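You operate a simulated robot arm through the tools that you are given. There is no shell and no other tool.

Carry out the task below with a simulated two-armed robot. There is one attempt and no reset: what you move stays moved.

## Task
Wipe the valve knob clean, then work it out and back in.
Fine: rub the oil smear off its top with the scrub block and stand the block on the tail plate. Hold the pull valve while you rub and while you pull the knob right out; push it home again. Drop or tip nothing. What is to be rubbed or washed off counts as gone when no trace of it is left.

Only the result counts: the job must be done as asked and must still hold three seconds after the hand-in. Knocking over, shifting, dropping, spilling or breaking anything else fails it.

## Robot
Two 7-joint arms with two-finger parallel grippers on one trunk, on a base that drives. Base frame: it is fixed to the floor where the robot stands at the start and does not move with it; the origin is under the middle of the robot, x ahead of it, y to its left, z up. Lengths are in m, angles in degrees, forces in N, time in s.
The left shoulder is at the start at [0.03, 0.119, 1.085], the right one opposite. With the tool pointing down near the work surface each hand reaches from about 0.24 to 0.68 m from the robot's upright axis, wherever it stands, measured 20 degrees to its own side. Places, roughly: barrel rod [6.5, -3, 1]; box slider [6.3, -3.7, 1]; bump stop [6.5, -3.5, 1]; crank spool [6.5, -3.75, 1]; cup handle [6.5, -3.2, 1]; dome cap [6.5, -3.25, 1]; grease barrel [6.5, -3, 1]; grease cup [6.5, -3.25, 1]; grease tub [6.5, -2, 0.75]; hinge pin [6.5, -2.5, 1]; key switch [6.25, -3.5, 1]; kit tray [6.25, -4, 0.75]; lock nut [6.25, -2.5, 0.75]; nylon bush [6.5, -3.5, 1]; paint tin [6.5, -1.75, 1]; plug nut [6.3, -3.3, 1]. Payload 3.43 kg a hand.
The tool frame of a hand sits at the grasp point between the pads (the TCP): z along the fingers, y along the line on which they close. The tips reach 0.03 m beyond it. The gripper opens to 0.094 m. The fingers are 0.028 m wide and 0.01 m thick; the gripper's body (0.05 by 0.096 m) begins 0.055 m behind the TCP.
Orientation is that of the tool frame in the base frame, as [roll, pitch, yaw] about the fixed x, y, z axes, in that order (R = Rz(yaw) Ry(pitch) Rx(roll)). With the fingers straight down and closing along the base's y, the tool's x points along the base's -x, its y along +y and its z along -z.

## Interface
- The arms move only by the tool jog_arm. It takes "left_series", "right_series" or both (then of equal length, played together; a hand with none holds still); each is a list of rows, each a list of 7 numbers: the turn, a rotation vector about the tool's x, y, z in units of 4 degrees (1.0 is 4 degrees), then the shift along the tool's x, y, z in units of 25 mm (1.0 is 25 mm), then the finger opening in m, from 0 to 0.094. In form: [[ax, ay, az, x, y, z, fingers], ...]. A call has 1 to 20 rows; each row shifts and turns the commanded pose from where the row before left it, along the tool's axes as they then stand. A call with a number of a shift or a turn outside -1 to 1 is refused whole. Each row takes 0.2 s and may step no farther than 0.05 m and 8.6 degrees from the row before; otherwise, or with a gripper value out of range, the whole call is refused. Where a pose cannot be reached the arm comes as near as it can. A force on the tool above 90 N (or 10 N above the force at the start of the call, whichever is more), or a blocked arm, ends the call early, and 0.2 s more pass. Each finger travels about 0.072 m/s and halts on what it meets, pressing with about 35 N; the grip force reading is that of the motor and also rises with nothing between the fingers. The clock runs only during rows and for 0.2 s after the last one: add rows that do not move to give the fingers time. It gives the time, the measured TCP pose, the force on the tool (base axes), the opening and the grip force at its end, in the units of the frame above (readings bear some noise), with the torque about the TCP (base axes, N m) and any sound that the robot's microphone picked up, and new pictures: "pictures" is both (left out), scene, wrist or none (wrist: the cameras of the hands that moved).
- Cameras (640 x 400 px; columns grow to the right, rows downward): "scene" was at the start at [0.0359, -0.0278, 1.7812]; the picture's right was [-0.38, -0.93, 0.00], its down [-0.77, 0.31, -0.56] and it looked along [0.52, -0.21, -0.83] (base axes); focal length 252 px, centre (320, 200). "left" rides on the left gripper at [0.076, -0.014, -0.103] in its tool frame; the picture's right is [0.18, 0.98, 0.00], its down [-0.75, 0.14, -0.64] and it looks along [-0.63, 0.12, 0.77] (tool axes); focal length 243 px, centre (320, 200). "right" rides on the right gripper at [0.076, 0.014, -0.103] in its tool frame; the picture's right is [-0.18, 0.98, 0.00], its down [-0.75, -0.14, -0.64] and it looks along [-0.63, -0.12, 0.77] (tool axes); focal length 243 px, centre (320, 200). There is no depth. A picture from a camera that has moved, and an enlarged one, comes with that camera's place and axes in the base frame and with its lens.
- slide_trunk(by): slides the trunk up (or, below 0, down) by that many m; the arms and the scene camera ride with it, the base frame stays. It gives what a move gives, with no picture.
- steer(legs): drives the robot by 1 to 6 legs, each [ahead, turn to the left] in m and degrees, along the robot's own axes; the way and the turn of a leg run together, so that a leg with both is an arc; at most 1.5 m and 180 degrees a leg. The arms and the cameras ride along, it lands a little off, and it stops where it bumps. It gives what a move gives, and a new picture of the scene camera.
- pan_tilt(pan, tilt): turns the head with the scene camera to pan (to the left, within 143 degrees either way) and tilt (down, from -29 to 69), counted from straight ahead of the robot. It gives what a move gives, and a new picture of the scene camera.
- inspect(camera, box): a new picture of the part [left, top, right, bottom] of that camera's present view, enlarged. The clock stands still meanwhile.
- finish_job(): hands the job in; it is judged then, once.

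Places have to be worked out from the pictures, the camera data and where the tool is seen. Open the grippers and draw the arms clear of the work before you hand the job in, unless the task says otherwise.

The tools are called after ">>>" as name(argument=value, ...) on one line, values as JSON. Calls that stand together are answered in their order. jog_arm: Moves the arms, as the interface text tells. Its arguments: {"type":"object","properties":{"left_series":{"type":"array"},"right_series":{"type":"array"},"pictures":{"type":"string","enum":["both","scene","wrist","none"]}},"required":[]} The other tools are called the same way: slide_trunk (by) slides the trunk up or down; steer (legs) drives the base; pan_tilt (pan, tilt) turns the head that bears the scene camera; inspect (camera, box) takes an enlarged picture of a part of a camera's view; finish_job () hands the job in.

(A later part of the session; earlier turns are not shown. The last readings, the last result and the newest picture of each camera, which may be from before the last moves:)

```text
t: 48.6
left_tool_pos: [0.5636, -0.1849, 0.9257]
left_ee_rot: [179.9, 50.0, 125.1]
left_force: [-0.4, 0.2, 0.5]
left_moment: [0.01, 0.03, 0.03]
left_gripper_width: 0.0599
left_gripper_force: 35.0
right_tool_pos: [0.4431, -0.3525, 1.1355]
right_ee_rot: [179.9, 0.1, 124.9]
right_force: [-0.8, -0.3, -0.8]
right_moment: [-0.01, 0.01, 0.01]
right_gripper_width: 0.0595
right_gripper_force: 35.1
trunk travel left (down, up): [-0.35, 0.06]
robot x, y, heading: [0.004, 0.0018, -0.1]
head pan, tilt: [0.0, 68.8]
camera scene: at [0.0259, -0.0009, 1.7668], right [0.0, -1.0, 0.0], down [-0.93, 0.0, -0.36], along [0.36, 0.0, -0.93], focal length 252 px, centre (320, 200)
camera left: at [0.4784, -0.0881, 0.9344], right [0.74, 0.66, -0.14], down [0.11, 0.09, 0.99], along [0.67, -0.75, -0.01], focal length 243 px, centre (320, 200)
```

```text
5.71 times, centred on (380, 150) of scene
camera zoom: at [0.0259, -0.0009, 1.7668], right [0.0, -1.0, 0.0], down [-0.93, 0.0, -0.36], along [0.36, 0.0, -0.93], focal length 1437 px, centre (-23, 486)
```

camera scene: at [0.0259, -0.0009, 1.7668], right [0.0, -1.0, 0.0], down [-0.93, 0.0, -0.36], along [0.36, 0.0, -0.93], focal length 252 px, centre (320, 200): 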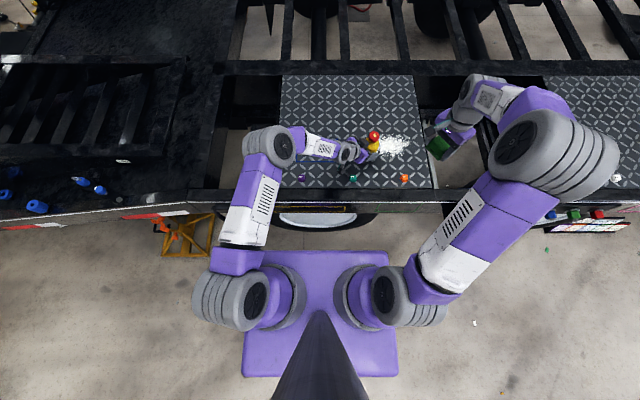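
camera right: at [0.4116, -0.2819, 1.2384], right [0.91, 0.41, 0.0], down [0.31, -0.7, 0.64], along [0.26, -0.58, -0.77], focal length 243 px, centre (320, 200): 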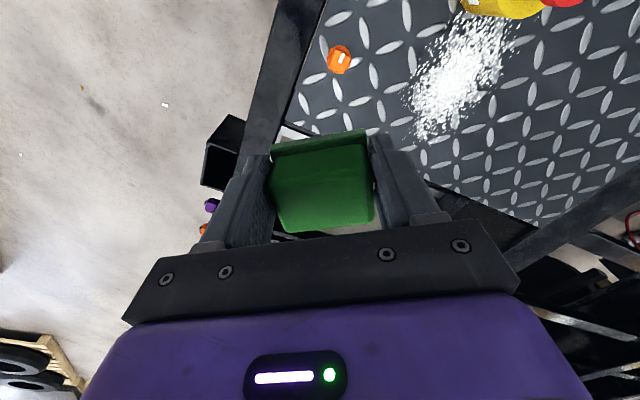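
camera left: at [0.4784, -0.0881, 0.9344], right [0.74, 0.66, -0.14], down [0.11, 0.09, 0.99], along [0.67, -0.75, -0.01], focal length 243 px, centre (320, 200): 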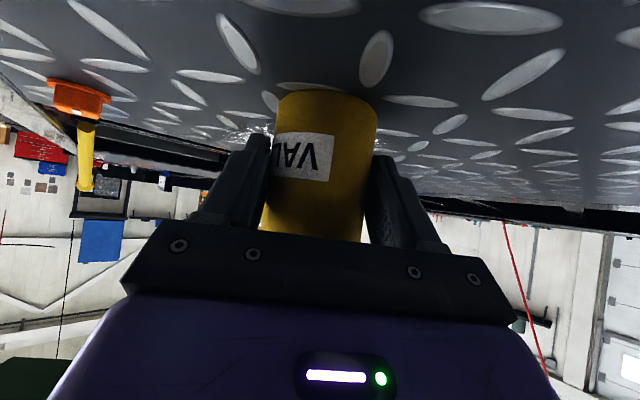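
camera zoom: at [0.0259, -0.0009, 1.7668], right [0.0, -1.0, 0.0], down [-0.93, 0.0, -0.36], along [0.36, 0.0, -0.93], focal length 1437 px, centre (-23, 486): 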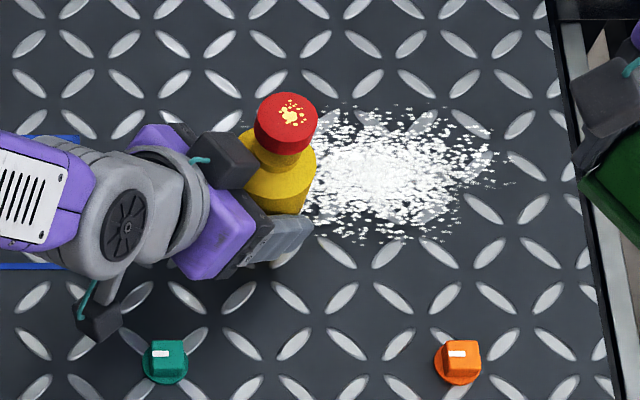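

The valve is held (opening 0.060, 35 N) and has not shifted. I bring the block over to about 5 cm above the knob.

>>> jog_arm(right_series=[[0, 0, 0, 0.3, 0.976, 0.1, 0.03], [0, 0, 0, 0.3, 0.976, 0.1, 0.03], [0, 0, 0, 0.3, 0.976, 0.1, 0.03], [0, 0, 0, 0.3, 0.976, 0.1, 0.03], [0, 0, 0, 0.3, 0.976, 0.1, 0.03], [0, 0, 0, 0.3, 0.976, 0.1, 0.03], [0, 0, 0, 0.3, 0.976, 0.1, 0.03], [0, 0, 0, 0.3, 0.976, 0.1, 0.03], [0, 0, 0, 0, 0, 0, 0.03]], left_series=[[0, 0, 0, 0, 0, 0, 0.04], [0, 0, 0, 0, 0, 0, 0.04], [0, 0, 0, 0, 0, 0, 0.04], [0, 0, 0, 0, 0, 0, 0.04], [0, 0, 0, 0, 0, 0, 0.04], [0, 0, 0, 0, 0, 0, 0.04], [0, 0, 0, 0, 0, 0, 0.04], [0, 0, 0, 0, 0, 0, 0.04], [0, 0, 0, 0, 0, 0, 0.04]], pictures="both")

>>> inspect(camera="right", box=[200, 60, 460, 240])

>>> inspect(camera="scene", box=[335, 95, 455, 185])

```text
t: 50.6
left_tool_pos: [0.5637, -0.1847, 0.9276]
left_ee_rot: [-180.0, 50.0, 125.1]
left_force: [0.5, -0.2, 1.1]
left_moment: [-0.08, -0.05, 0.03]
left_gripper_width: 0.0597
left_gripper_force: 34.9
right_tool_pos: [0.5722, -0.1917, 1.115]
right_ee_rot: [180.0, -0.1, 125.0]
right_force: [0.7, -0.3, 0.1]
right_moment: [0.03, 0.03, 0.0]
right_gripper_width: 0.0594
right_gripper_force: 35.7
trunk travel left (down, up): [-0.35, 0.06]
robot x, y, heading: [0.0013, 0.0026, -0.0]
head pan, tilt: [0.0, 68.8]
camera scene: at [0.0257, -0.0013, 1.7668], right [0.0, -1.0, 0.0], down [-0.93, 0.0, -0.36], along [0.36, 0.0, -0.93], focal length 252 px, centre (320, 200)
camera right: at [0.5388, -0.1209, 1.2181], right [0.91, 0.41, 0.0], down [0.32, -0.7, 0.64], along [0.26, -0.58, -0.77], focal length 243 px, centre (320, 200)
camera left: at [0.4784, -0.0882, 0.9344], right [0.74, 0.66, -0.14], down [0.11, 0.09, 0.99], along [0.67, -0.75, -0.01], focal length 243 px, centre (320, 200)
```

scene: 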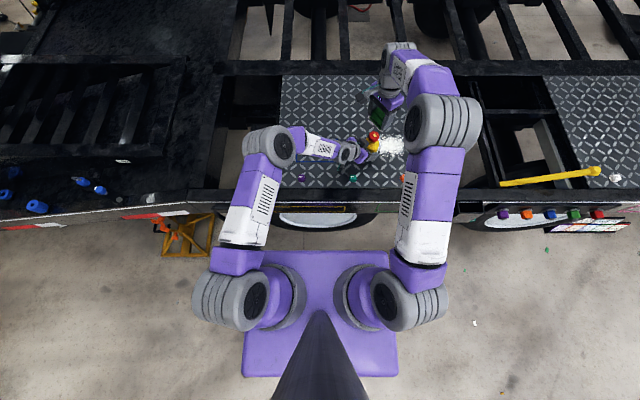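
right: 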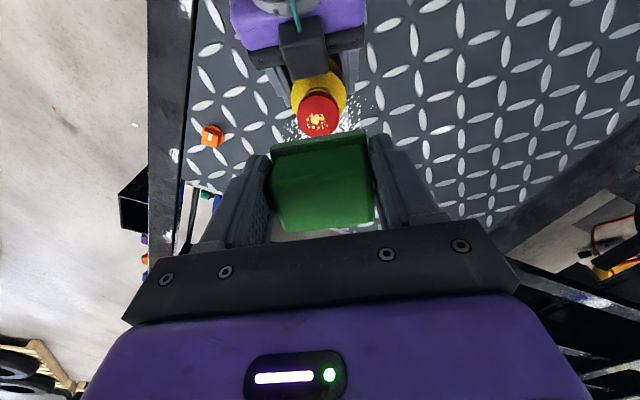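
left: 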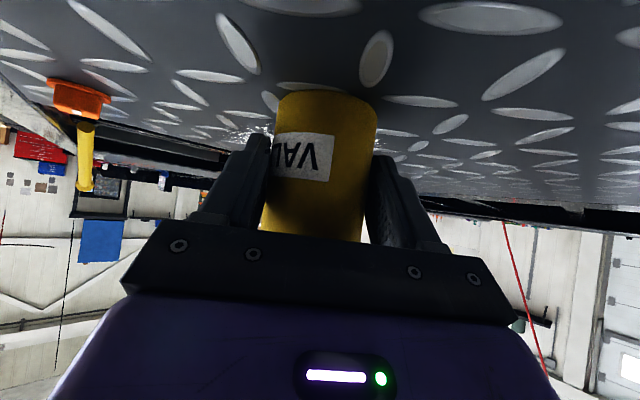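

```text
2.22 times, centred on (330, 150) of right
camera zoom: at [0.5388, -0.1209, 1.2181], right [0.91, 0.41, 0.0], down [0.32, -0.7, 0.64], along [0.26, -0.58, -0.77], focal length 539 px, centre (298, 311)
```

zoom: 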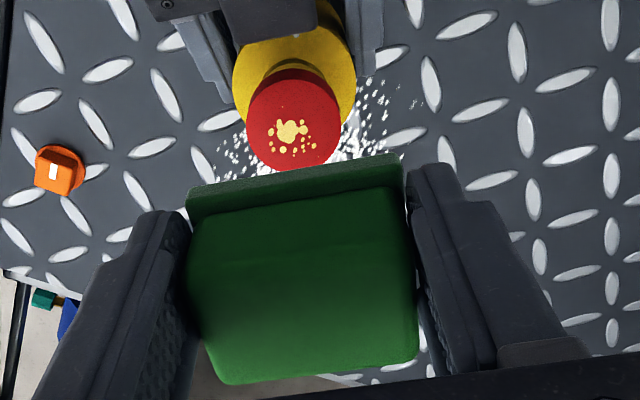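

```text
4.44 times, centred on (395, 140) of scene
camera zoom: at [0.0257, -0.0013, 1.7668], right [0.0, -1.0, 0.0], down [-0.93, 0.0, -0.36], along [0.36, 0.0, -0.93], focal length 1118 px, centre (-13, 467)
```

zoom: 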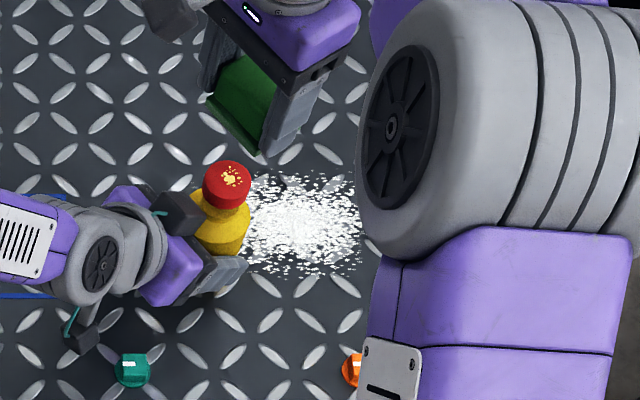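

The knob lies within the block's footprint (6 mm ahead of and 3 mm beside the tool axis). I lower to just above contact, then go on in small steps while reading the force.

>>> jog_arm(right_series=[[0, 0, 0, 0, -0.06, 0.8, 0.03], [0, 0, 0, 0, -0.06, 0.8, 0.03], [0, 0, 0, 0, 0, 0.5, 0.03], [0, 0, 0, 0, 0, 0, 0.03]], pictures="wrist")

>>> inspect(camera="right", box=[200, 60, 460, 240])

>>> inspect(camera="left", box=[0, 0, 640, 400])

```text
t: 51.6
left_tool_pos: [0.5631, -0.1851, 0.9265]
left_ee_rot: [-180.0, 50.1, 125.0]
left_force: [0.2, 1.1, 0.4]
left_moment: [0.01, -0.02, 0.03]
left_gripper_width: 0.0598
left_gripper_force: 34.9
right_tool_pos: [0.5677, -0.194, 1.0629]
right_ee_rot: [-180.0, 0.0, 124.9]
right_force: [-0.4, 0.1, -0.4]
right_moment: [0.02, 0.03, 0.01]
right_gripper_width: 0.059
right_gripper_force: 34.8
trunk travel left (down, up): [-0.35, 0.06]
robot x, y, heading: [-0.001, 0.0003, -0.0]
head pan, tilt: [0.0, 68.8]
camera right: at [0.5346, -0.1227, 1.1659], right [0.91, 0.41, 0.0], down [0.32, -0.7, 0.64], along [0.26, -0.58, -0.77], focal length 243 px, centre (320, 200)
```

right: 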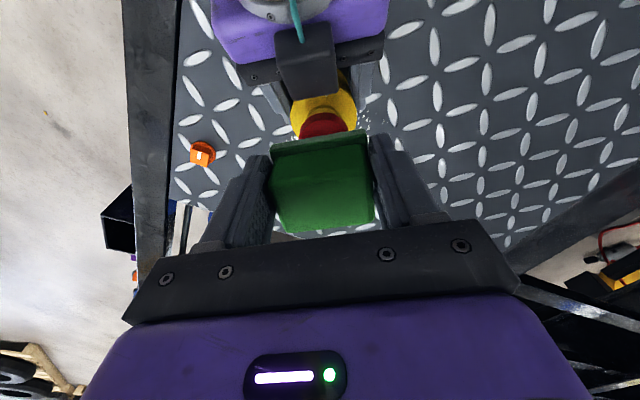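

```text
2.22 times, centred on (330, 150) of right
camera zoom: at [0.5346, -0.1227, 1.1659], right [0.91, 0.41, 0.0], down [0.32, -0.7, 0.64], along [0.26, -0.58, -0.77], focal length 539 px, centre (298, 311)
```

zoom: 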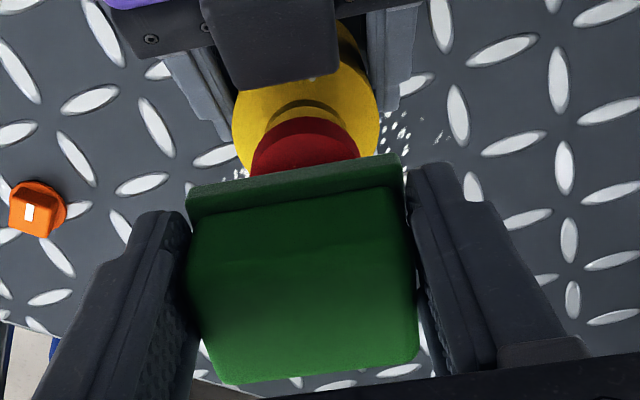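

```text
1.00 times, centred on (320, 200) of left (not enlarged: the box is as wide or as high as the picture)
camera zoom: at [0.4784, -0.0881, 0.9344], right [0.74, 0.66, -0.14], down [0.11, 0.09, 0.99], along [0.67, -0.75, -0.01], focal length 243 px, centre (320, 200)
```

zoom: 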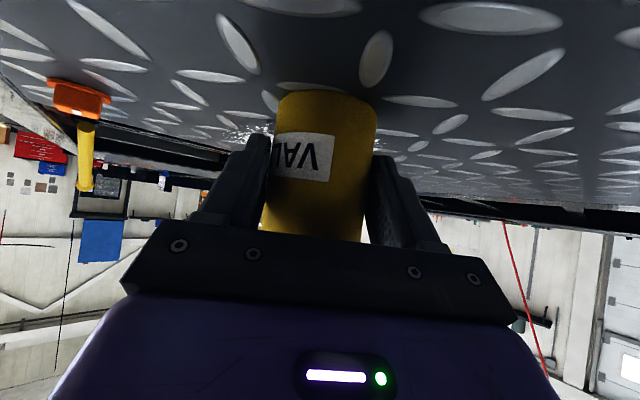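

The block hovers just over the knob with no contact yet. I continue down in 2 mm steps.

>>> jog_arm(right_series=[[0, 0, 0, 0, 0, 0.08, 0.03], [0, 0, 0, 0, 0, 0.08, 0.03], [0, 0, 0, 0, 0, 0.08, 0.03], [0, 0, 0, 0, 0, 0.08, 0.03], [0, 0, 0, 0, 0, 0.08, 0.03]], pictures="none")

```text
t: 52.8
left_tool_pos: [0.5636, -0.1843, 0.9266]
left_ee_rot: [-180.0, 50.1, 125.0]
left_force: [0.2, 0.7, 1.0]
left_moment: [0.01, -0.01, 0.03]
left_gripper_width: 0.0599
left_gripper_force: 34.9
right_tool_pos: [0.5673, -0.1942, 1.0532]
right_ee_rot: [-179.9, 0.0, 124.9]
right_force: [-0.5, -0.3, -1.0]
right_moment: [0.04, -0.03, 0.01]
right_gripper_width: 0.0594
right_gripper_force: 35.5
trunk travel left (down, up): [-0.35, 0.06]
robot x, y, heading: [-0.0033, 0.001, 0.3]
head pan, tilt: [0.0, 68.8]
```

No contact at z 1.053. I go on in 1.25 mm steps.

>>> jog_arm(right_series=[[0, 0, 0, 0, 0, 0.05, 0.03], [0, 0, 0, 0, 0, 0.05, 0.03], [0, 0, 0, 0, 0, 0.05, 0.03], [0, 0, 0, 0, 0, 0.05, 0.03]], pictures="none")

```text
t: 53.8
left_tool_pos: [0.5633, -0.1846, 0.9257]
left_ee_rot: [-180.0, 49.9, 125.0]
left_force: [-0.6, -0.1, 0.0]
left_moment: [0.02, -0.01, 0.05]
left_gripper_width: 0.0594
left_gripper_force: 34.9
right_tool_pos: [0.5671, -0.1936, 1.0488]
right_ee_rot: [-180.0, 0.0, 124.9]
right_force: [-0.7, -0.8, -0.1]
right_moment: [0.0, -0.01, 0.01]
right_gripper_width: 0.0593
right_gripper_force: 35.3
trunk travel left (down, up): [-0.35, 0.06]
robot x, y, heading: [-0.0013, 0.0003, 0.0]
head pan, tilt: [0.0, 68.8]
```

Still free at z 1.049. Another few small steps down.

>>> jog_arm(right_series=[[0, 0, 0, 0, 0, 0.05, 0.03], [0, 0, 0, 0, 0, 0.05, 0.03], [0, 0, 0, 0, 0, 0.05, 0.03]], pictures="none")

```text
t: 54.6
left_tool_pos: [0.563, -0.1844, 0.9268]
left_ee_rot: [-180.0, 50.0, 125.0]
left_force: [5.6, -3.3, -3.9]
left_moment: [0.05, -0.06, 0.08]
left_gripper_width: 0.0598
left_gripper_force: 35.2
right_tool_pos: [0.5677, -0.1948, 1.0467]
right_ee_rot: [179.8, 0.1, 125.0]
right_force: [-1.8, 1.2, 17.0]
right_moment: [-0.02, 0.03, 0.01]
right_gripper_width: 0.0595
right_gripper_force: 35.6
trunk travel left (down, up): [-0.35, 0.06]
robot x, y, heading: [-0.0007, -0.0011, -0.2]
head pan, tilt: [0.0, 68.8]
```

Contact: 17 N downward on the knob. I now rub with strokes of about ±12 mm along the jaw line and ±5 mm across it.

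>>> jog_arm(right_series=[[0, 0, 0, 0, 0.25, 0, 0.03], [0, 0, 0, 0, 0.25, 0, 0.03], [0, 0, 0, 0, -0.25, 0, 0.03], [0, 0, 0, 0, -0.25, 0, 0.03], [0, 0, 0, 0, -0.25, 0, 0.03], [0, 0, 0, 0, -0.25, 0, 0.03], [0, 0, 0, 0, 0.25, 0, 0.03], [0, 0, 0, 0, 0.25, 0, 0.03], [0, 0, 0, 0, 0.25, 0, 0.03], [0, 0, 0, 0, 0.25, 0, 0.03], [0, 0, 0, 0, -0.25, 0, 0.03], [0, 0, 0, 0, -0.25, 0, 0.03], [0, 0, 0, 0.2, 0, 0, 0.03], [0, 0, 0, -0.2, 0, 0, 0.03], [0, 0, 0, -0.2, 0, 0, 0.03], [0, 0, 0, 0.2, 0, 0, 0.03], [0, 0, 0, 0.2, 0, 0, 0.03], [0, 0, 0, -0.2, 0, 0, 0.03], [0, 0, 0, -0.2, 0, 0, 0.03], [0, 0, 0, 0.2, 0, 0, 0.03]], pictures="wrist")

>>> inspect(camera="scene", box=[335, 95, 435, 175])

```text
t: 58.8
left_tool_pos: [0.5633, -0.184, 0.9269]
left_ee_rot: [179.8, 50.1, 124.8]
left_force: [-6.9, 4.1, -1.0]
left_moment: [-0.23, -0.49, -0.06]
left_gripper_width: 0.0594
left_gripper_force: 35.0
right_tool_pos: [0.5669, -0.1942, 1.0459]
right_ee_rot: [179.9, 0.2, 124.9]
right_force: [4.2, -3.1, 10.5]
right_moment: [-0.13, -0.17, -0.02]
right_gripper_width: 0.0593
right_gripper_force: 35.0
trunk travel left (down, up): [-0.35, 0.06]
robot x, y, heading: [-0.001, -0.0004, -0.1]
head pan, tilt: [0.0, 68.8]
camera right: at [0.534, -0.1238, 1.1489], right [0.91, 0.41, 0.0], down [0.31, -0.7, 0.64], along [0.27, -0.59, -0.76], focal length 243 px, centre (320, 200)
```

right: 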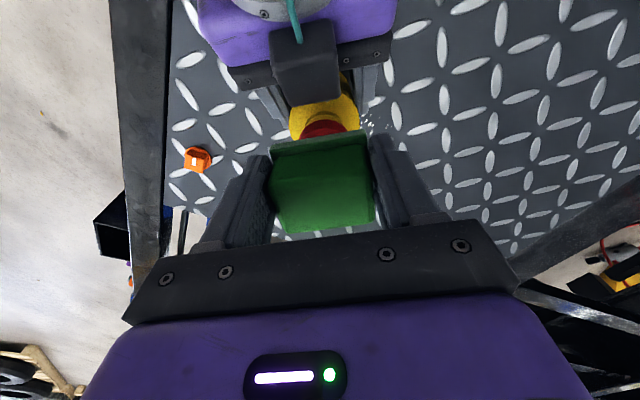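

```text
5.00 times, centred on (385, 135) of scene
camera zoom: at [0.0246, -0.0002, 1.7668], right [0.0, -1.0, 0.0], down [-0.93, 0.0, -0.36], along [0.36, 0.0, -0.93], focal length 1257 px, centre (-5, 525)
```

zoom: 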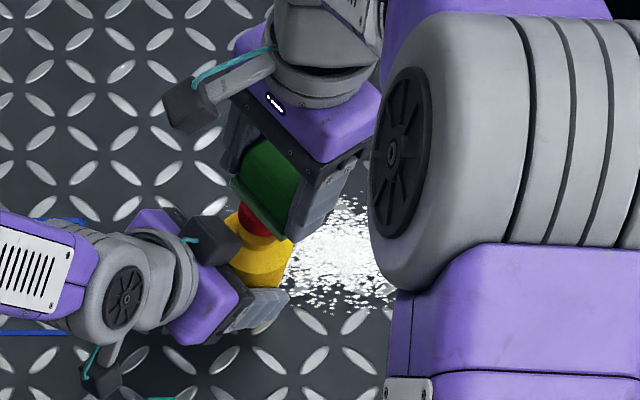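

The strokes went through with about 10–17 N of pressure. I lift straight up and look at the knob top.

>>> jog_arm(right_series=[[0, 0, 0, 0, 0, -0.8, 0.03], [0, 0, 0, 0, 0, -0.9, 0.03], [0, 0, 0, 0, 0, -0.9, 0.03], [0, 0, 0, 0, 0, 0, 0.03]], pictures="wrist")

>>> inspect(camera="right", box=[270, 80, 370, 150])

>>> inspect(camera="scene", box=[350, 110, 410, 160])

```text
t: 59.8
left_tool_pos: [0.5637, -0.1847, 0.9266]
left_ee_rot: [-180.0, 50.0, 125.0]
left_force: [0.4, 0.5, 1.4]
left_moment: [-0.07, -0.06, 0.02]
left_gripper_width: 0.0593
left_gripper_force: 34.6
right_tool_pos: [0.5672, -0.1917, 1.1107]
right_ee_rot: [-180.0, 0.0, 124.9]
right_force: [-0.5, 0.1, -0.3]
right_moment: [-0.01, 0.02, -0.02]
right_gripper_width: 0.0594
right_gripper_force: 34.9
trunk travel left (down, up): [-0.35, 0.06]
robot x, y, heading: [-0.0032, 0.0054, 0.0]
head pan, tilt: [0.0, 68.8]
camera right: at [0.5349, -0.1212, 1.2132], right [0.91, 0.41, 0.0], down [0.32, -0.7, 0.64], along [0.26, -0.58, -0.77], focal length 243 px, centre (320, 200)
```

right: 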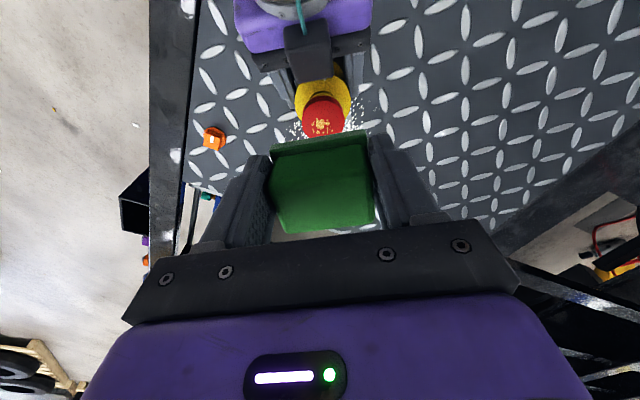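

```text
5.71 times, centred on (320, 115) of right
camera zoom: at [0.5349, -0.1212, 1.2132], right [0.91, 0.41, 0.0], down [0.32, -0.7, 0.64], along [0.26, -0.58, -0.77], focal length 1386 px, centre (320, 686)
```

zoom: 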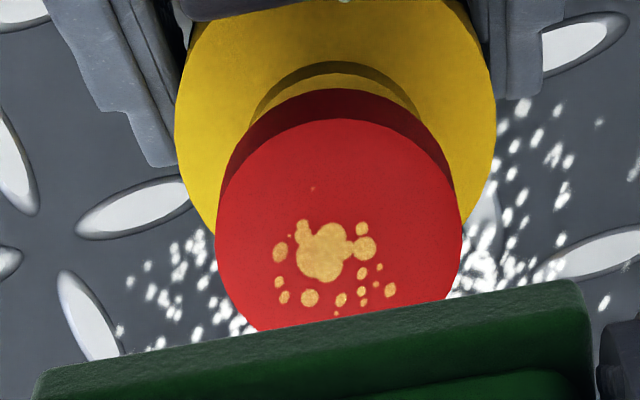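

```text
8.00 times, centred on (380, 135) of scene
camera zoom: at [0.0258, -0.0008, 1.7668], right [0.0, -1.0, 0.0], down [-0.93, 0.0, -0.36], along [0.36, 0.0, -0.93], focal length 2012 px, centre (-160, 720)
```

zoom: 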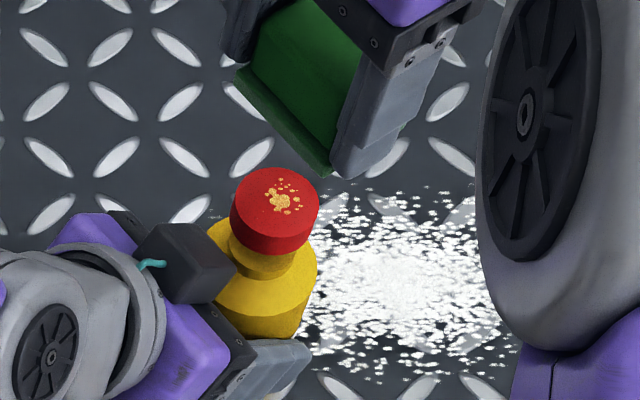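

The smear has faded but traces remain. I set the block back on and rub longer.

>>> jog_arm(right_series=[[0, 0, 0, 0, 0, 0.9, 0.03], [0, 0, 0, 0, 0, 0.9, 0.03], [0, 0, 0, 0, 0, 0.6, 0.03], [0, 0, 0, 0, 0, 0.1, 0.03], [0, 0, 0, 0, 0, 0.1, 0.03], [0, 0, 0, 0, 0, 0.05, 0.03], [0, 0, 0, 0, 0.4, 0, 0.03], [0, 0, 0, 0, -0.4, 0, 0.03], [0, 0, 0, 0, -0.4, 0, 0.03], [0, 0, 0, 0, 0.4, 0, 0.03], [0, 0, 0, 0, 0.4, 0, 0.03], [0, 0, 0, 0, -0.4, 0, 0.03], [0, 0, 0, 0, -0.4, 0, 0.03], [0, 0, 0, 0, 0.4, 0, 0.03], [0, 0, 0, 0, 0.4, 0, 0.03], [0, 0, 0, 0, -0.4, 0, 0.03], [0, 0, 0, 0, -0.4, 0, 0.03], [0, 0, 0, 0, 0.4, 0, 0.03]], pictures="none")

```text
t: 63.6
left_tool_pos: [0.5625, -0.1832, 0.9267]
left_ee_rot: [180.0, 50.0, 125.0]
left_force: [3.0, 1.9, -1.6]
left_moment: [-0.02, 0.47, 0.13]
left_gripper_width: 0.059
left_gripper_force: 35.1
right_tool_pos: [0.5639, -0.1953, 1.045]
right_ee_rot: [-180.0, -0.1, 124.8]
right_force: [-7.4, -2.9, 19.7]
right_moment: [-0.2, 0.19, -0.03]
right_gripper_width: 0.059
right_gripper_force: 34.7
trunk travel left (down, up): [-0.35, 0.06]
robot x, y, heading: [-0.0021, 0.0028, -0.0]
head pan, tilt: [0.0, 68.8]
```

Pressing steadily at about 20 N. I continue with another full set of strokes, in both directions.

>>> jog_arm(right_series=[[0, 0, 0, 0, 0.5, 0, 0.03], [0, 0, 0, -0.15, -0.4, 0, 0.03], [0, 0, 0, 0, -0.4, 0, 0.03], [0, 0, 0, 0, 0.4, 0, 0.03], [0, 0, 0, 0, 0.4, 0, 0.03], [0, 0, 0, 0.15, -0.4, 0, 0.03], [0, 0, 0, 0, -0.4, 0, 0.03], [0, 0, 0, 0.15, 0.4, 0, 0.03], [0, 0, 0, 0, 0.4, 0, 0.03], [0, 0, 0, 0, -0.4, 0, 0.03], [0, 0, 0, -0.15, -0.4, 0, 0.03], [0, 0, 0, 0, 0.5, 0, 0.03], [0, 0, 0, 0.25, 0, 0, 0.03], [0, 0, 0, -0.25, 0, 0, 0.03], [0, 0, 0, -0.25, 0, 0, 0.03], [0, 0, 0, 0.25, 0, 0, 0.03], [0, 0, 0, 0.25, 0, 0, 0.03], [0, 0, 0, -0.25, 0, 0, 0.03], [0, 0, 0, -0.25, 0, 0, 0.03], [0, 0, 0, 0.25, 0, 0, 0.03]], pictures="none")

```text
t: 67.8
left_tool_pos: [0.5624, -0.1851, 0.9271]
left_ee_rot: [179.9, 50.1, 124.8]
left_force: [-5.2, 5.9, 1.2]
left_moment: [-0.6, -0.87, -0.05]
left_gripper_width: 0.0585
left_gripper_force: 35.0
right_tool_pos: [0.5715, -0.1911, 1.0454]
right_ee_rot: [179.8, 0.3, 124.9]
right_force: [5.4, -4.8, 15.5]
right_moment: [-0.22, -0.12, 0.05]
right_gripper_width: 0.0598
right_gripper_force: 35.3
trunk travel left (down, up): [-0.35, 0.06]
robot x, y, heading: [-0.0018, 0.0013, 0.0]
head pan, tilt: [0.0, 68.8]
```

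I lift the block and check both the knob top and the valve, since the left opening crept down slightly.

>>> jog_arm(right_series=[[0, 0, 0, 0, 0, -0.8, 0.03], [0, 0, 0, 0, 0, -0.9, 0.03], [0, 0, 0, 0, 0, -0.9, 0.03], [0, 0, 0, 0, 0, -0.3, 0.03], [0, 0, 0, 0, 0, 0, 0.03]], pictures="wrist")

>>> inspect(camera="right", box=[270, 60, 370, 150])

>>> inspect(camera="left", box=[180, 40, 460, 240])

>>> inspect(camera="scene", box=[350, 110, 410, 170])

```text
t: 69.0
left_tool_pos: [0.5639, -0.1836, 0.9278]
left_ee_rot: [180.0, 50.2, 124.9]
left_force: [1.8, -1.8, 7.0]
left_moment: [-0.3, -0.27, 0.02]
left_gripper_width: 0.0588
left_gripper_force: 34.4
right_tool_pos: [0.571, -0.191, 1.1162]
right_ee_rot: [180.0, 0.1, 124.9]
right_force: [0.2, -0.6, -0.3]
right_moment: [-0.03, -0.04, 0.02]
right_gripper_width: 0.0595
right_gripper_force: 35.0
trunk travel left (down, up): [-0.35, 0.06]
robot x, y, heading: [0.0031, 0.0009, 0.4]
head pan, tilt: [0.0, 68.8]
camera right: at [0.5386, -0.1201, 1.2198], right [0.91, 0.41, 0.0], down [0.32, -0.7, 0.64], along [0.26, -0.58, -0.77], focal length 243 px, centre (320, 200)
```

right: 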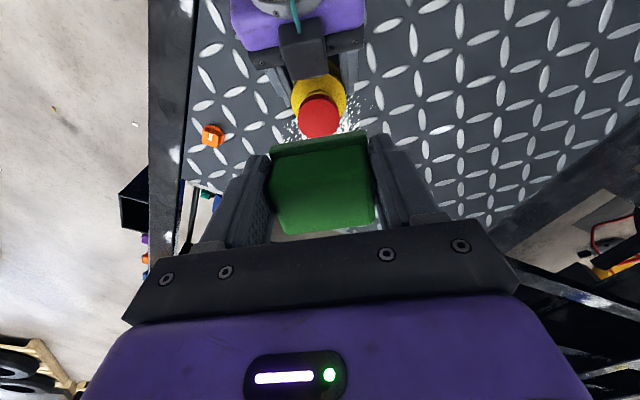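

```text
4.44 times, centred on (320, 105) of right
camera zoom: at [0.5386, -0.1201, 1.2198], right [0.91, 0.41, 0.0], down [0.32, -0.7, 0.64], along [0.26, -0.58, -0.77], focal length 1078 px, centre (320, 622)
```

zoom: 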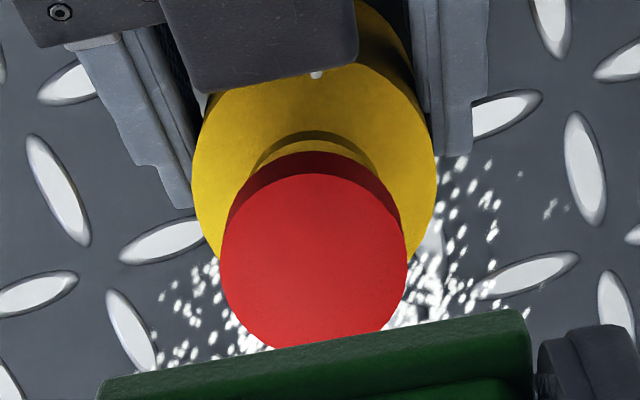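

```text
2.00 times, centred on (320, 140) of left
camera zoom: at [0.4785, -0.0885, 0.9351], right [0.74, 0.66, -0.14], down [0.11, 0.09, 0.99], along [0.67, -0.75, -0.01], focal length 485 px, centre (320, 320)
```

zoom: 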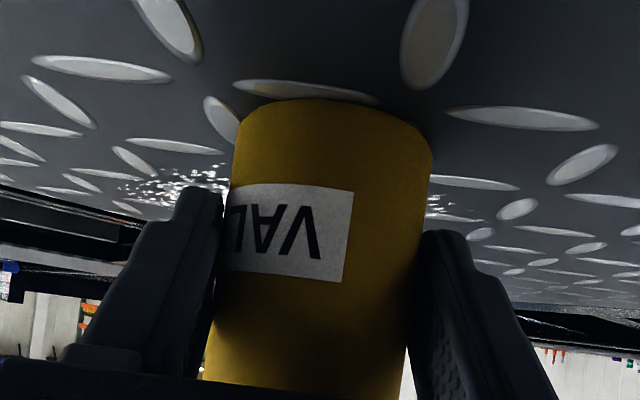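

```text
6.67 times, centred on (380, 140) of scene
camera zoom: at [0.0254, -0.0009, 1.7668], right [0.0, -1.0, 0.0], down [-0.93, 0.0, -0.36], along [0.36, 0.0, -0.93], focal length 1677 px, centre (-80, 600)
```

zoom: 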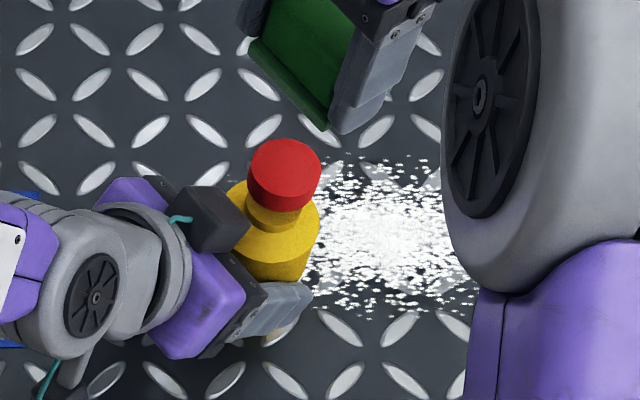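

The knob top looks clean. I take the largest enlargements to be sure no faint trace remains.

>>> inspect(camera="scene", box=[366, 126, 386, 146])

>>> inspect(camera="right", box=[296, 85, 346, 140])

```text
16.00 times, centred on (376, 136) of scene
camera zoom: at [0.0254, -0.0009, 1.7668], right [0.0, -1.0, 0.0], down [-0.93, 0.0, -0.36], along [0.36, 0.0, -0.93], focal length 4024 px, centre (-576, 1224)
```

zoom: 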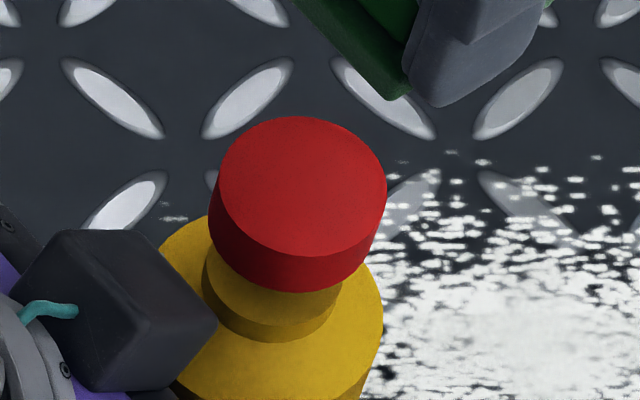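

```text
7.27 times, centred on (321, 112) of right
camera zoom: at [0.5386, -0.1201, 1.2198], right [0.91, 0.41, 0.0], down [0.32, -0.7, 0.64], along [0.26, -0.58, -0.77], focal length 1764 px, centre (313, 836)
```

zoom: 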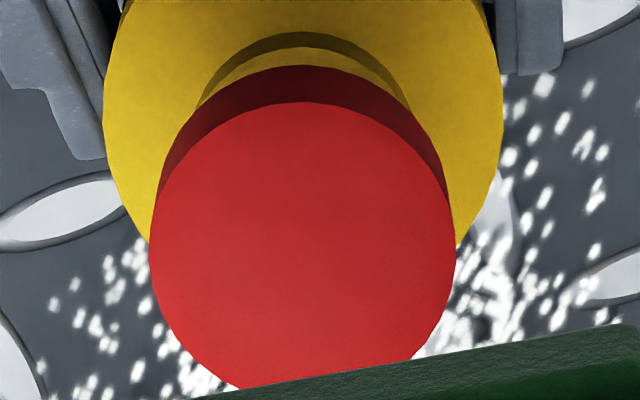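

The knob top is fully clean. I'll stand the block on the plate at about [0.495, -0.268], between the valve and the front edge and clear of the orange knob, powder and left hand; first I move above that spot.

>>> jog_arm(right_series=[[0, 0, 0, -0.087, -0.852, 0.1, 0.03], [0, 0, 0, -0.087, -0.852, 0.1, 0.03], [0, 0, 0, -0.087, -0.852, 0.1, 0.03], [0, 0, 0, -0.087, -0.852, 0.1, 0.03], [0, 0, 0, -0.087, -0.852, 0.1, 0.03], [0, 0, 0, 0, 0, 0, 0.03]], pictures="both")

>>> inspect(camera="scene", box=[335, 115, 455, 205])

>>> inspect(camera="right", box=[140, 40, 440, 240])

```text
t: 70.4
left_tool_pos: [0.563, -0.1853, 0.9267]
left_ee_rot: [179.9, 50.0, 124.8]
left_force: [2.0, -1.6, 8.8]
left_moment: [-0.3, -0.3, -0.02]
left_gripper_width: 0.0585
left_gripper_force: 34.7
right_tool_pos: [0.4906, -0.26, 1.1045]
right_ee_rot: [-180.0, 0.2, 124.8]
right_force: [0.5, 0.5, 0.6]
right_moment: [-0.04, -0.03, -0.04]
right_gripper_width: 0.0596
right_gripper_force: 35.2
trunk travel left (down, up): [-0.35, 0.06]
robot x, y, heading: [-0.0006, 0.0022, 0.2]
head pan, tilt: [0.0, 68.8]
camera scene: at [0.0253, -0.0006, 1.7668], right [0.0, -1.0, 0.0], down [-0.93, 0.0, -0.36], along [0.36, 0.0, -0.93], focal length 252 px, centre (320, 200)
camera right: at [0.4571, -0.189, 1.2079], right [0.91, 0.41, 0.0], down [0.32, -0.7, 0.64], along [0.27, -0.58, -0.77], focal length 243 px, centre (320, 200)
```

scene: 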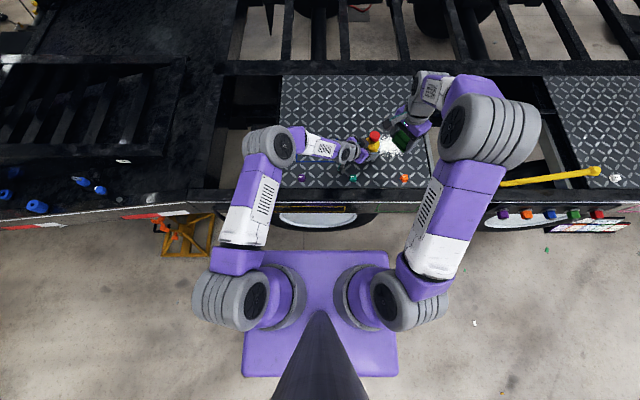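
right: 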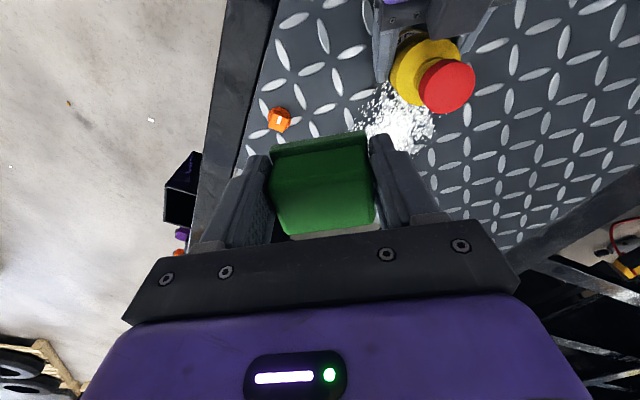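

```text
4.44 times, centred on (395, 160) of scene
camera zoom: at [0.0253, -0.0006, 1.7668], right [0.0, -1.0, 0.0], down [-0.93, 0.0, -0.36], along [0.36, 0.0, -0.93], focal length 1118 px, centre (-13, 378)
```

zoom: 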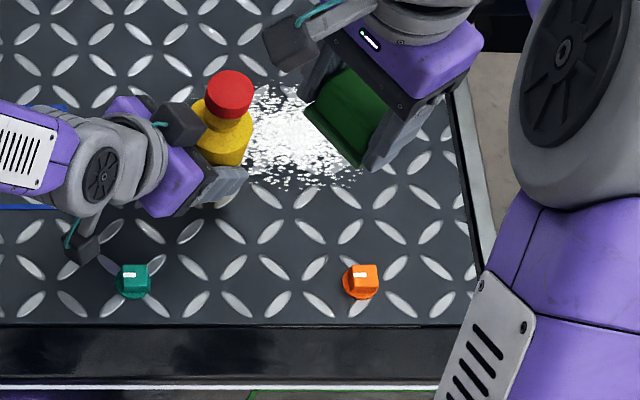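

```text
2.00 times, centred on (290, 140) of right
camera zoom: at [0.4571, -0.189, 1.2079], right [0.91, 0.41, 0.0], down [0.32, -0.7, 0.64], along [0.27, -0.58, -0.77], focal length 485 px, centre (380, 320)
```

zoom: 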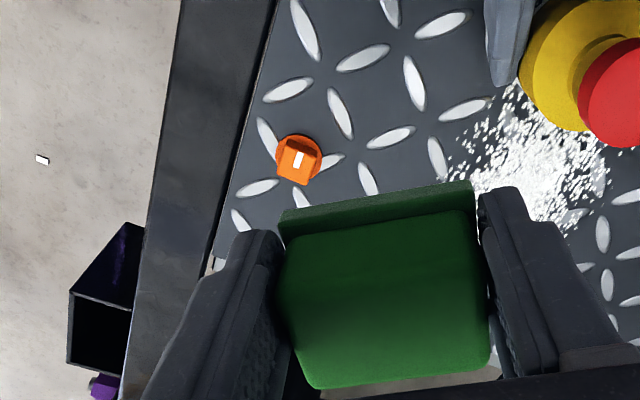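

The landing spot (between valve, orange knob and front edge) is clear. I lower the block to about 1 cm above the plate.

>>> jog_arm(right_series=[[0, 0, 0, 0, 0, 0.9, 0.03], [0, 0, 0, 0, 0, 0.9, 0.03], [0, 0, 0, 0, 0, 0.9, 0.03], [0, 0, 0, 0, 0, 0.9, 0.03], [0, 0, 0, 0, 0, 0.9, 0.03], [0, 0, 0, 0, 0, 0.9, 0.03], [0, 0, 0, 0, 0, 0.9, 0.03], [0, 0, 0, 0, 0, 0.6, 0.03], [0, 0, 0, 0, 0, 0, 0.03]], pictures="both")

>>> inspect(camera="scene", box=[335, 115, 455, 205])

>>> inspect(camera="right", box=[140, 40, 500, 260])

>>> inspect(camera="left", box=[0, 0, 320, 240])

```text
t: 72.4
left_tool_pos: [0.5629, -0.1835, 0.9273]
left_ee_rot: [179.9, 50.0, 124.9]
left_force: [0.3, -0.1, 11.1]
left_moment: [-0.1, -0.1, 0.06]
left_gripper_width: 0.0588
left_gripper_force: 34.4
right_tool_pos: [0.4912, -0.2597, 0.9311]
right_ee_rot: [179.9, -0.1, 125.0]
right_force: [-0.1, -0.5, -0.4]
right_moment: [0.01, 0.02, 0.01]
right_gripper_width: 0.0595
right_gripper_force: 35.1
trunk travel left (down, up): [-0.35, 0.06]
robot x, y, heading: [-0.0036, -0.0049, 0.4]
head pan, tilt: [0.0, 68.8]
camera scene: at [0.0248, -0.0005, 1.7668], right [0.0, -1.0, 0.0], down [-0.93, 0.0, -0.36], along [0.36, 0.0, -0.93], focal length 252 px, centre (320, 200)
camera right: at [0.4586, -0.1893, 1.0347], right [0.91, 0.41, 0.0], down [0.32, -0.7, 0.64], along [0.27, -0.58, -0.77], focal length 243 px, centre (320, 200)
```

scene: 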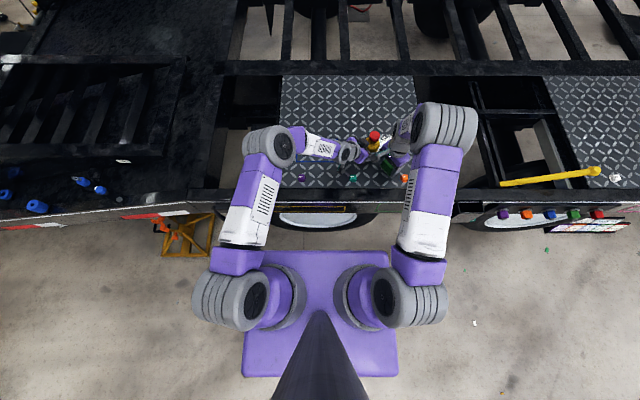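
right: 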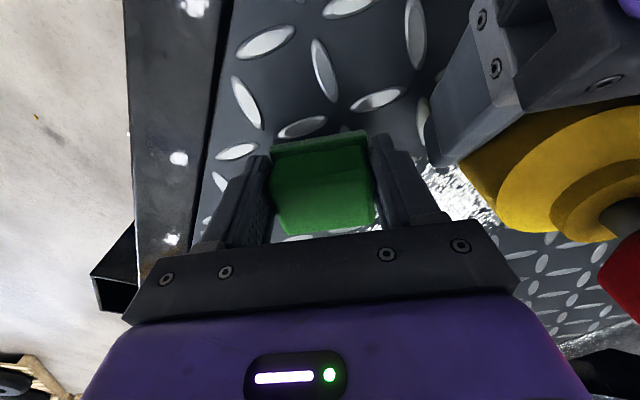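

```text
4.44 times, centred on (395, 160) of scene
camera zoom: at [0.0248, -0.0005, 1.7668], right [0.0, -1.0, 0.0], down [-0.93, 0.0, -0.36], along [0.36, 0.0, -0.93], focal length 1118 px, centre (-13, 378)
```

zoom: 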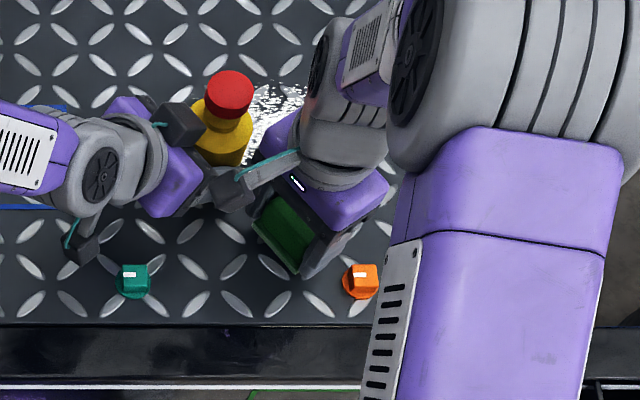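

```text
1.78 times, centred on (320, 150) of right
camera zoom: at [0.4586, -0.1893, 1.0347], right [0.91, 0.41, 0.0], down [0.32, -0.7, 0.64], along [0.27, -0.58, -0.77], focal length 431 px, centre (320, 289)
```

zoom: 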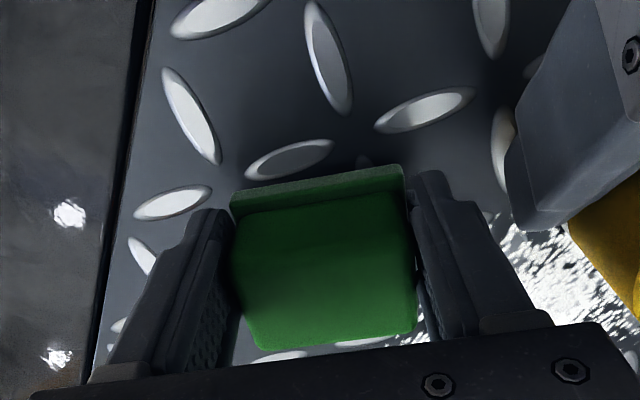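

```text
1.67 times, centred on (160, 120) of left
camera zoom: at [0.4779, -0.0879, 0.9349], right [0.74, 0.66, -0.14], down [0.11, 0.09, 0.99], along [0.67, -0.75, -0.01], focal length 404 px, centre (587, 333)
```

zoom: 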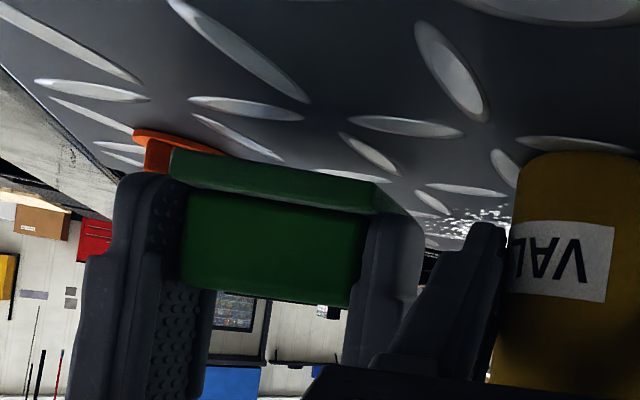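

The block hangs level and clear of the orange knob. I lower in small steps until it touches.

>>> jog_arm(right_series=[[0, 0, 0, 0, 0, 0.1, 0.03], [0, 0, 0, 0, 0, 0.1, 0.03], [0, 0, 0, 0, 0, 0.1, 0.03], [0, 0, 0, 0, 0, 0.1, 0.03]], pictures="none")

```text
t: 73.4
left_tool_pos: [0.5634, -0.1841, 0.9259]
left_ee_rot: [-180.0, 50.2, 124.9]
left_force: [0.1, 0.7, 10.1]
left_moment: [-0.11, -0.09, 0.03]
left_gripper_width: 0.0586
left_gripper_force: 35.4
right_tool_pos: [0.4899, -0.2601, 0.9222]
right_ee_rot: [180.0, 0.0, 125.0]
right_force: [-0.1, 0.8, -0.8]
right_moment: [0.04, 0.03, 0.0]
right_gripper_width: 0.0593
right_gripper_force: 34.8
trunk travel left (down, up): [-0.35, 0.06]
robot x, y, heading: [-0.0016, -0.0016, -0.0]
head pan, tilt: [0.0, 68.8]
```

Not touching yet at z 0.922. I continue with 1 mm steps.

>>> jog_arm(right_series=[[0, 0, 0, 0, 0, 0.05, 0.03], [0, 0, 0, 0, 0, 0.05, 0.03], [0, 0, 0, 0, 0, 0.05, 0.03]], pictures="none")

```text
t: 74.2
left_tool_pos: [0.5629, -0.1854, 0.9271]
left_ee_rot: [-180.0, 50.0, 124.9]
left_force: [0.3, 2.1, 9.4]
left_moment: [-0.08, -0.02, 0.06]
left_gripper_width: 0.0586
left_gripper_force: 34.9
right_tool_pos: [0.4893, -0.2606, 0.9168]
right_ee_rot: [179.9, 0.0, 124.9]
right_force: [0.1, -0.3, -0.3]
right_moment: [-0.01, -0.03, 0.0]
right_gripper_width: 0.0595
right_gripper_force: 34.5
trunk travel left (down, up): [-0.35, 0.06]
robot x, y, heading: [-0.0031, 0.0012, 0.1]
head pan, tilt: [0.0, 68.8]
```

Still no contact force at 0.917; a few more 1 mm steps.

>>> jog_arm(right_series=[[0, 0, 0, 0, 0, 0.04, 0.03], [0, 0, 0, 0, 0, 0.04, 0.03]], pictures="none")

>>> inspect(camera="left", box=[60, 60, 260, 200])

```text
t: 74.8
left_tool_pos: [0.5621, -0.1848, 0.9278]
left_ee_rot: [-180.0, 50.1, 124.9]
left_force: [2.6, -0.9, 4.8]
left_moment: [-0.11, -0.09, 0.03]
left_gripper_width: 0.0587
left_gripper_force: 34.9
right_tool_pos: [0.4911, -0.2606, 0.9183]
right_ee_rot: [179.9, 0.2, 124.8]
right_force: [-3.4, 1.1, 9.4]
right_moment: [-0.27, 0.03, -0.1]
right_gripper_width: 0.0592
right_gripper_force: 34.6
trunk travel left (down, up): [-0.35, 0.06]
robot x, y, heading: [0.0013, 0.0009, 0.1]
head pan, tilt: [0.0, 68.8]
```

```text
2.86 times, centred on (160, 130) of left
camera zoom: at [0.4774, -0.0876, 0.9348], right [0.74, 0.66, -0.14], down [0.11, 0.09, 0.99], along [0.67, -0.75, -0.01], focal length 693 px, centre (777, 400)
```

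zoom: 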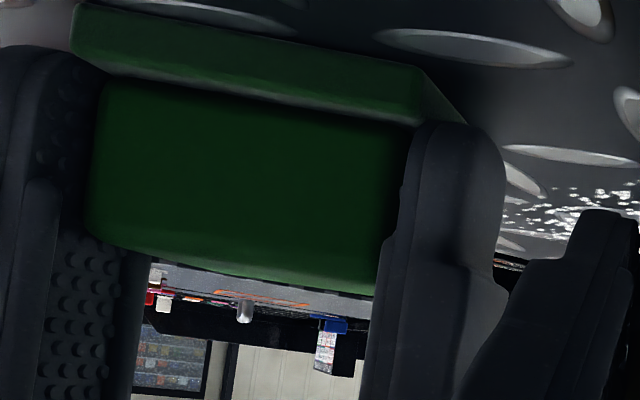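

The block is standing on the plate (9 N reaction). I ease off slightly and open the fingers just enough to free it.

>>> jog_arm(right_series=[[0, 0, 0, 0, 0, -0.03, 0.03], [0, 0, 0, 0, 0, 0, 0.058], [0, 0, 0, 0, 0, 0, 0.062], [0, 0, 0, 0, 0, 0, 0.066], [0, 0, 0, 0, 0, 0, 0.071], [0, 0, 0, 0, 0, 0, 0.075], [0, 0, 0, 0, 0, 0, 0.075]], pictures="wrist")

>>> inspect(camera="left", box=[60, 40, 280, 200])

>>> inspect(camera="right", box=[200, 100, 440, 260])

```text
t: 76.4
left_tool_pos: [0.5635, -0.1852, 0.927]
left_ee_rot: [179.9, 50.1, 124.9]
left_force: [-2.3, 1.5, 7.3]
left_moment: [-0.01, 0.0, 0.0]
left_gripper_width: 0.0588
left_gripper_force: 34.9
right_tool_pos: [0.4902, -0.2592, 0.9167]
right_ee_rot: [-180.0, 0.0, 124.8]
right_force: [0.2, 0.9, 0.5]
right_moment: [0.03, 0.0, -0.03]
right_gripper_width: 0.0753
right_gripper_force: 0.0
trunk travel left (down, up): [-0.35, 0.06]
robot x, y, heading: [-0.0024, -0.0008, -0.0]
head pan, tilt: [0.0, 68.8]
camera right: at [0.457, -0.1896, 1.0198], right [0.91, 0.41, 0.0], down [0.32, -0.7, 0.64], along [0.27, -0.58, -0.77], focal length 243 px, centre (320, 200)
```

right: 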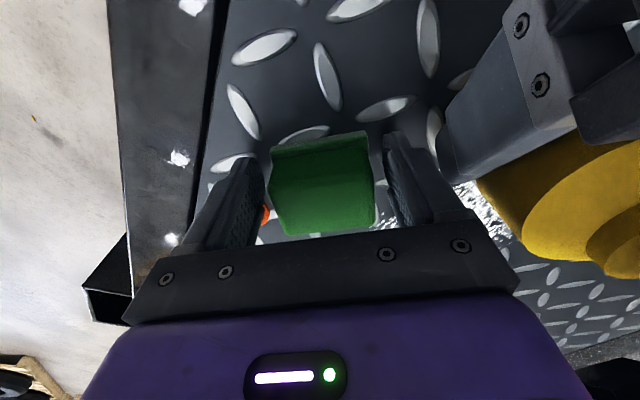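

```text
2.50 times, centred on (170, 120) of left
camera zoom: at [0.4778, -0.0879, 0.9347], right [0.74, 0.66, -0.14], down [0.11, 0.09, 0.99], along [0.67, -0.75, -0.01], focal length 606 px, centre (695, 400)
```

zoom: 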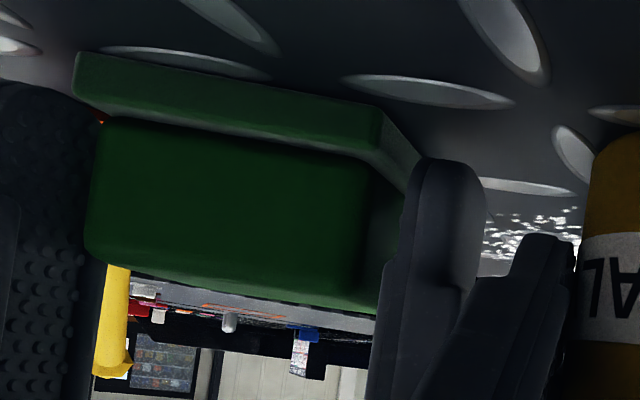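

```text
2.50 times, centred on (320, 180) of right
camera zoom: at [0.457, -0.1896, 1.0198], right [0.91, 0.41, 0.0], down [0.32, -0.7, 0.64], along [0.27, -0.58, -0.77], focal length 606 px, centre (320, 250)
```

zoom: 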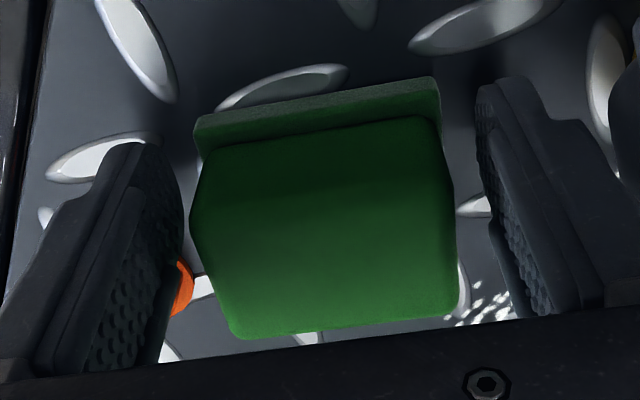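

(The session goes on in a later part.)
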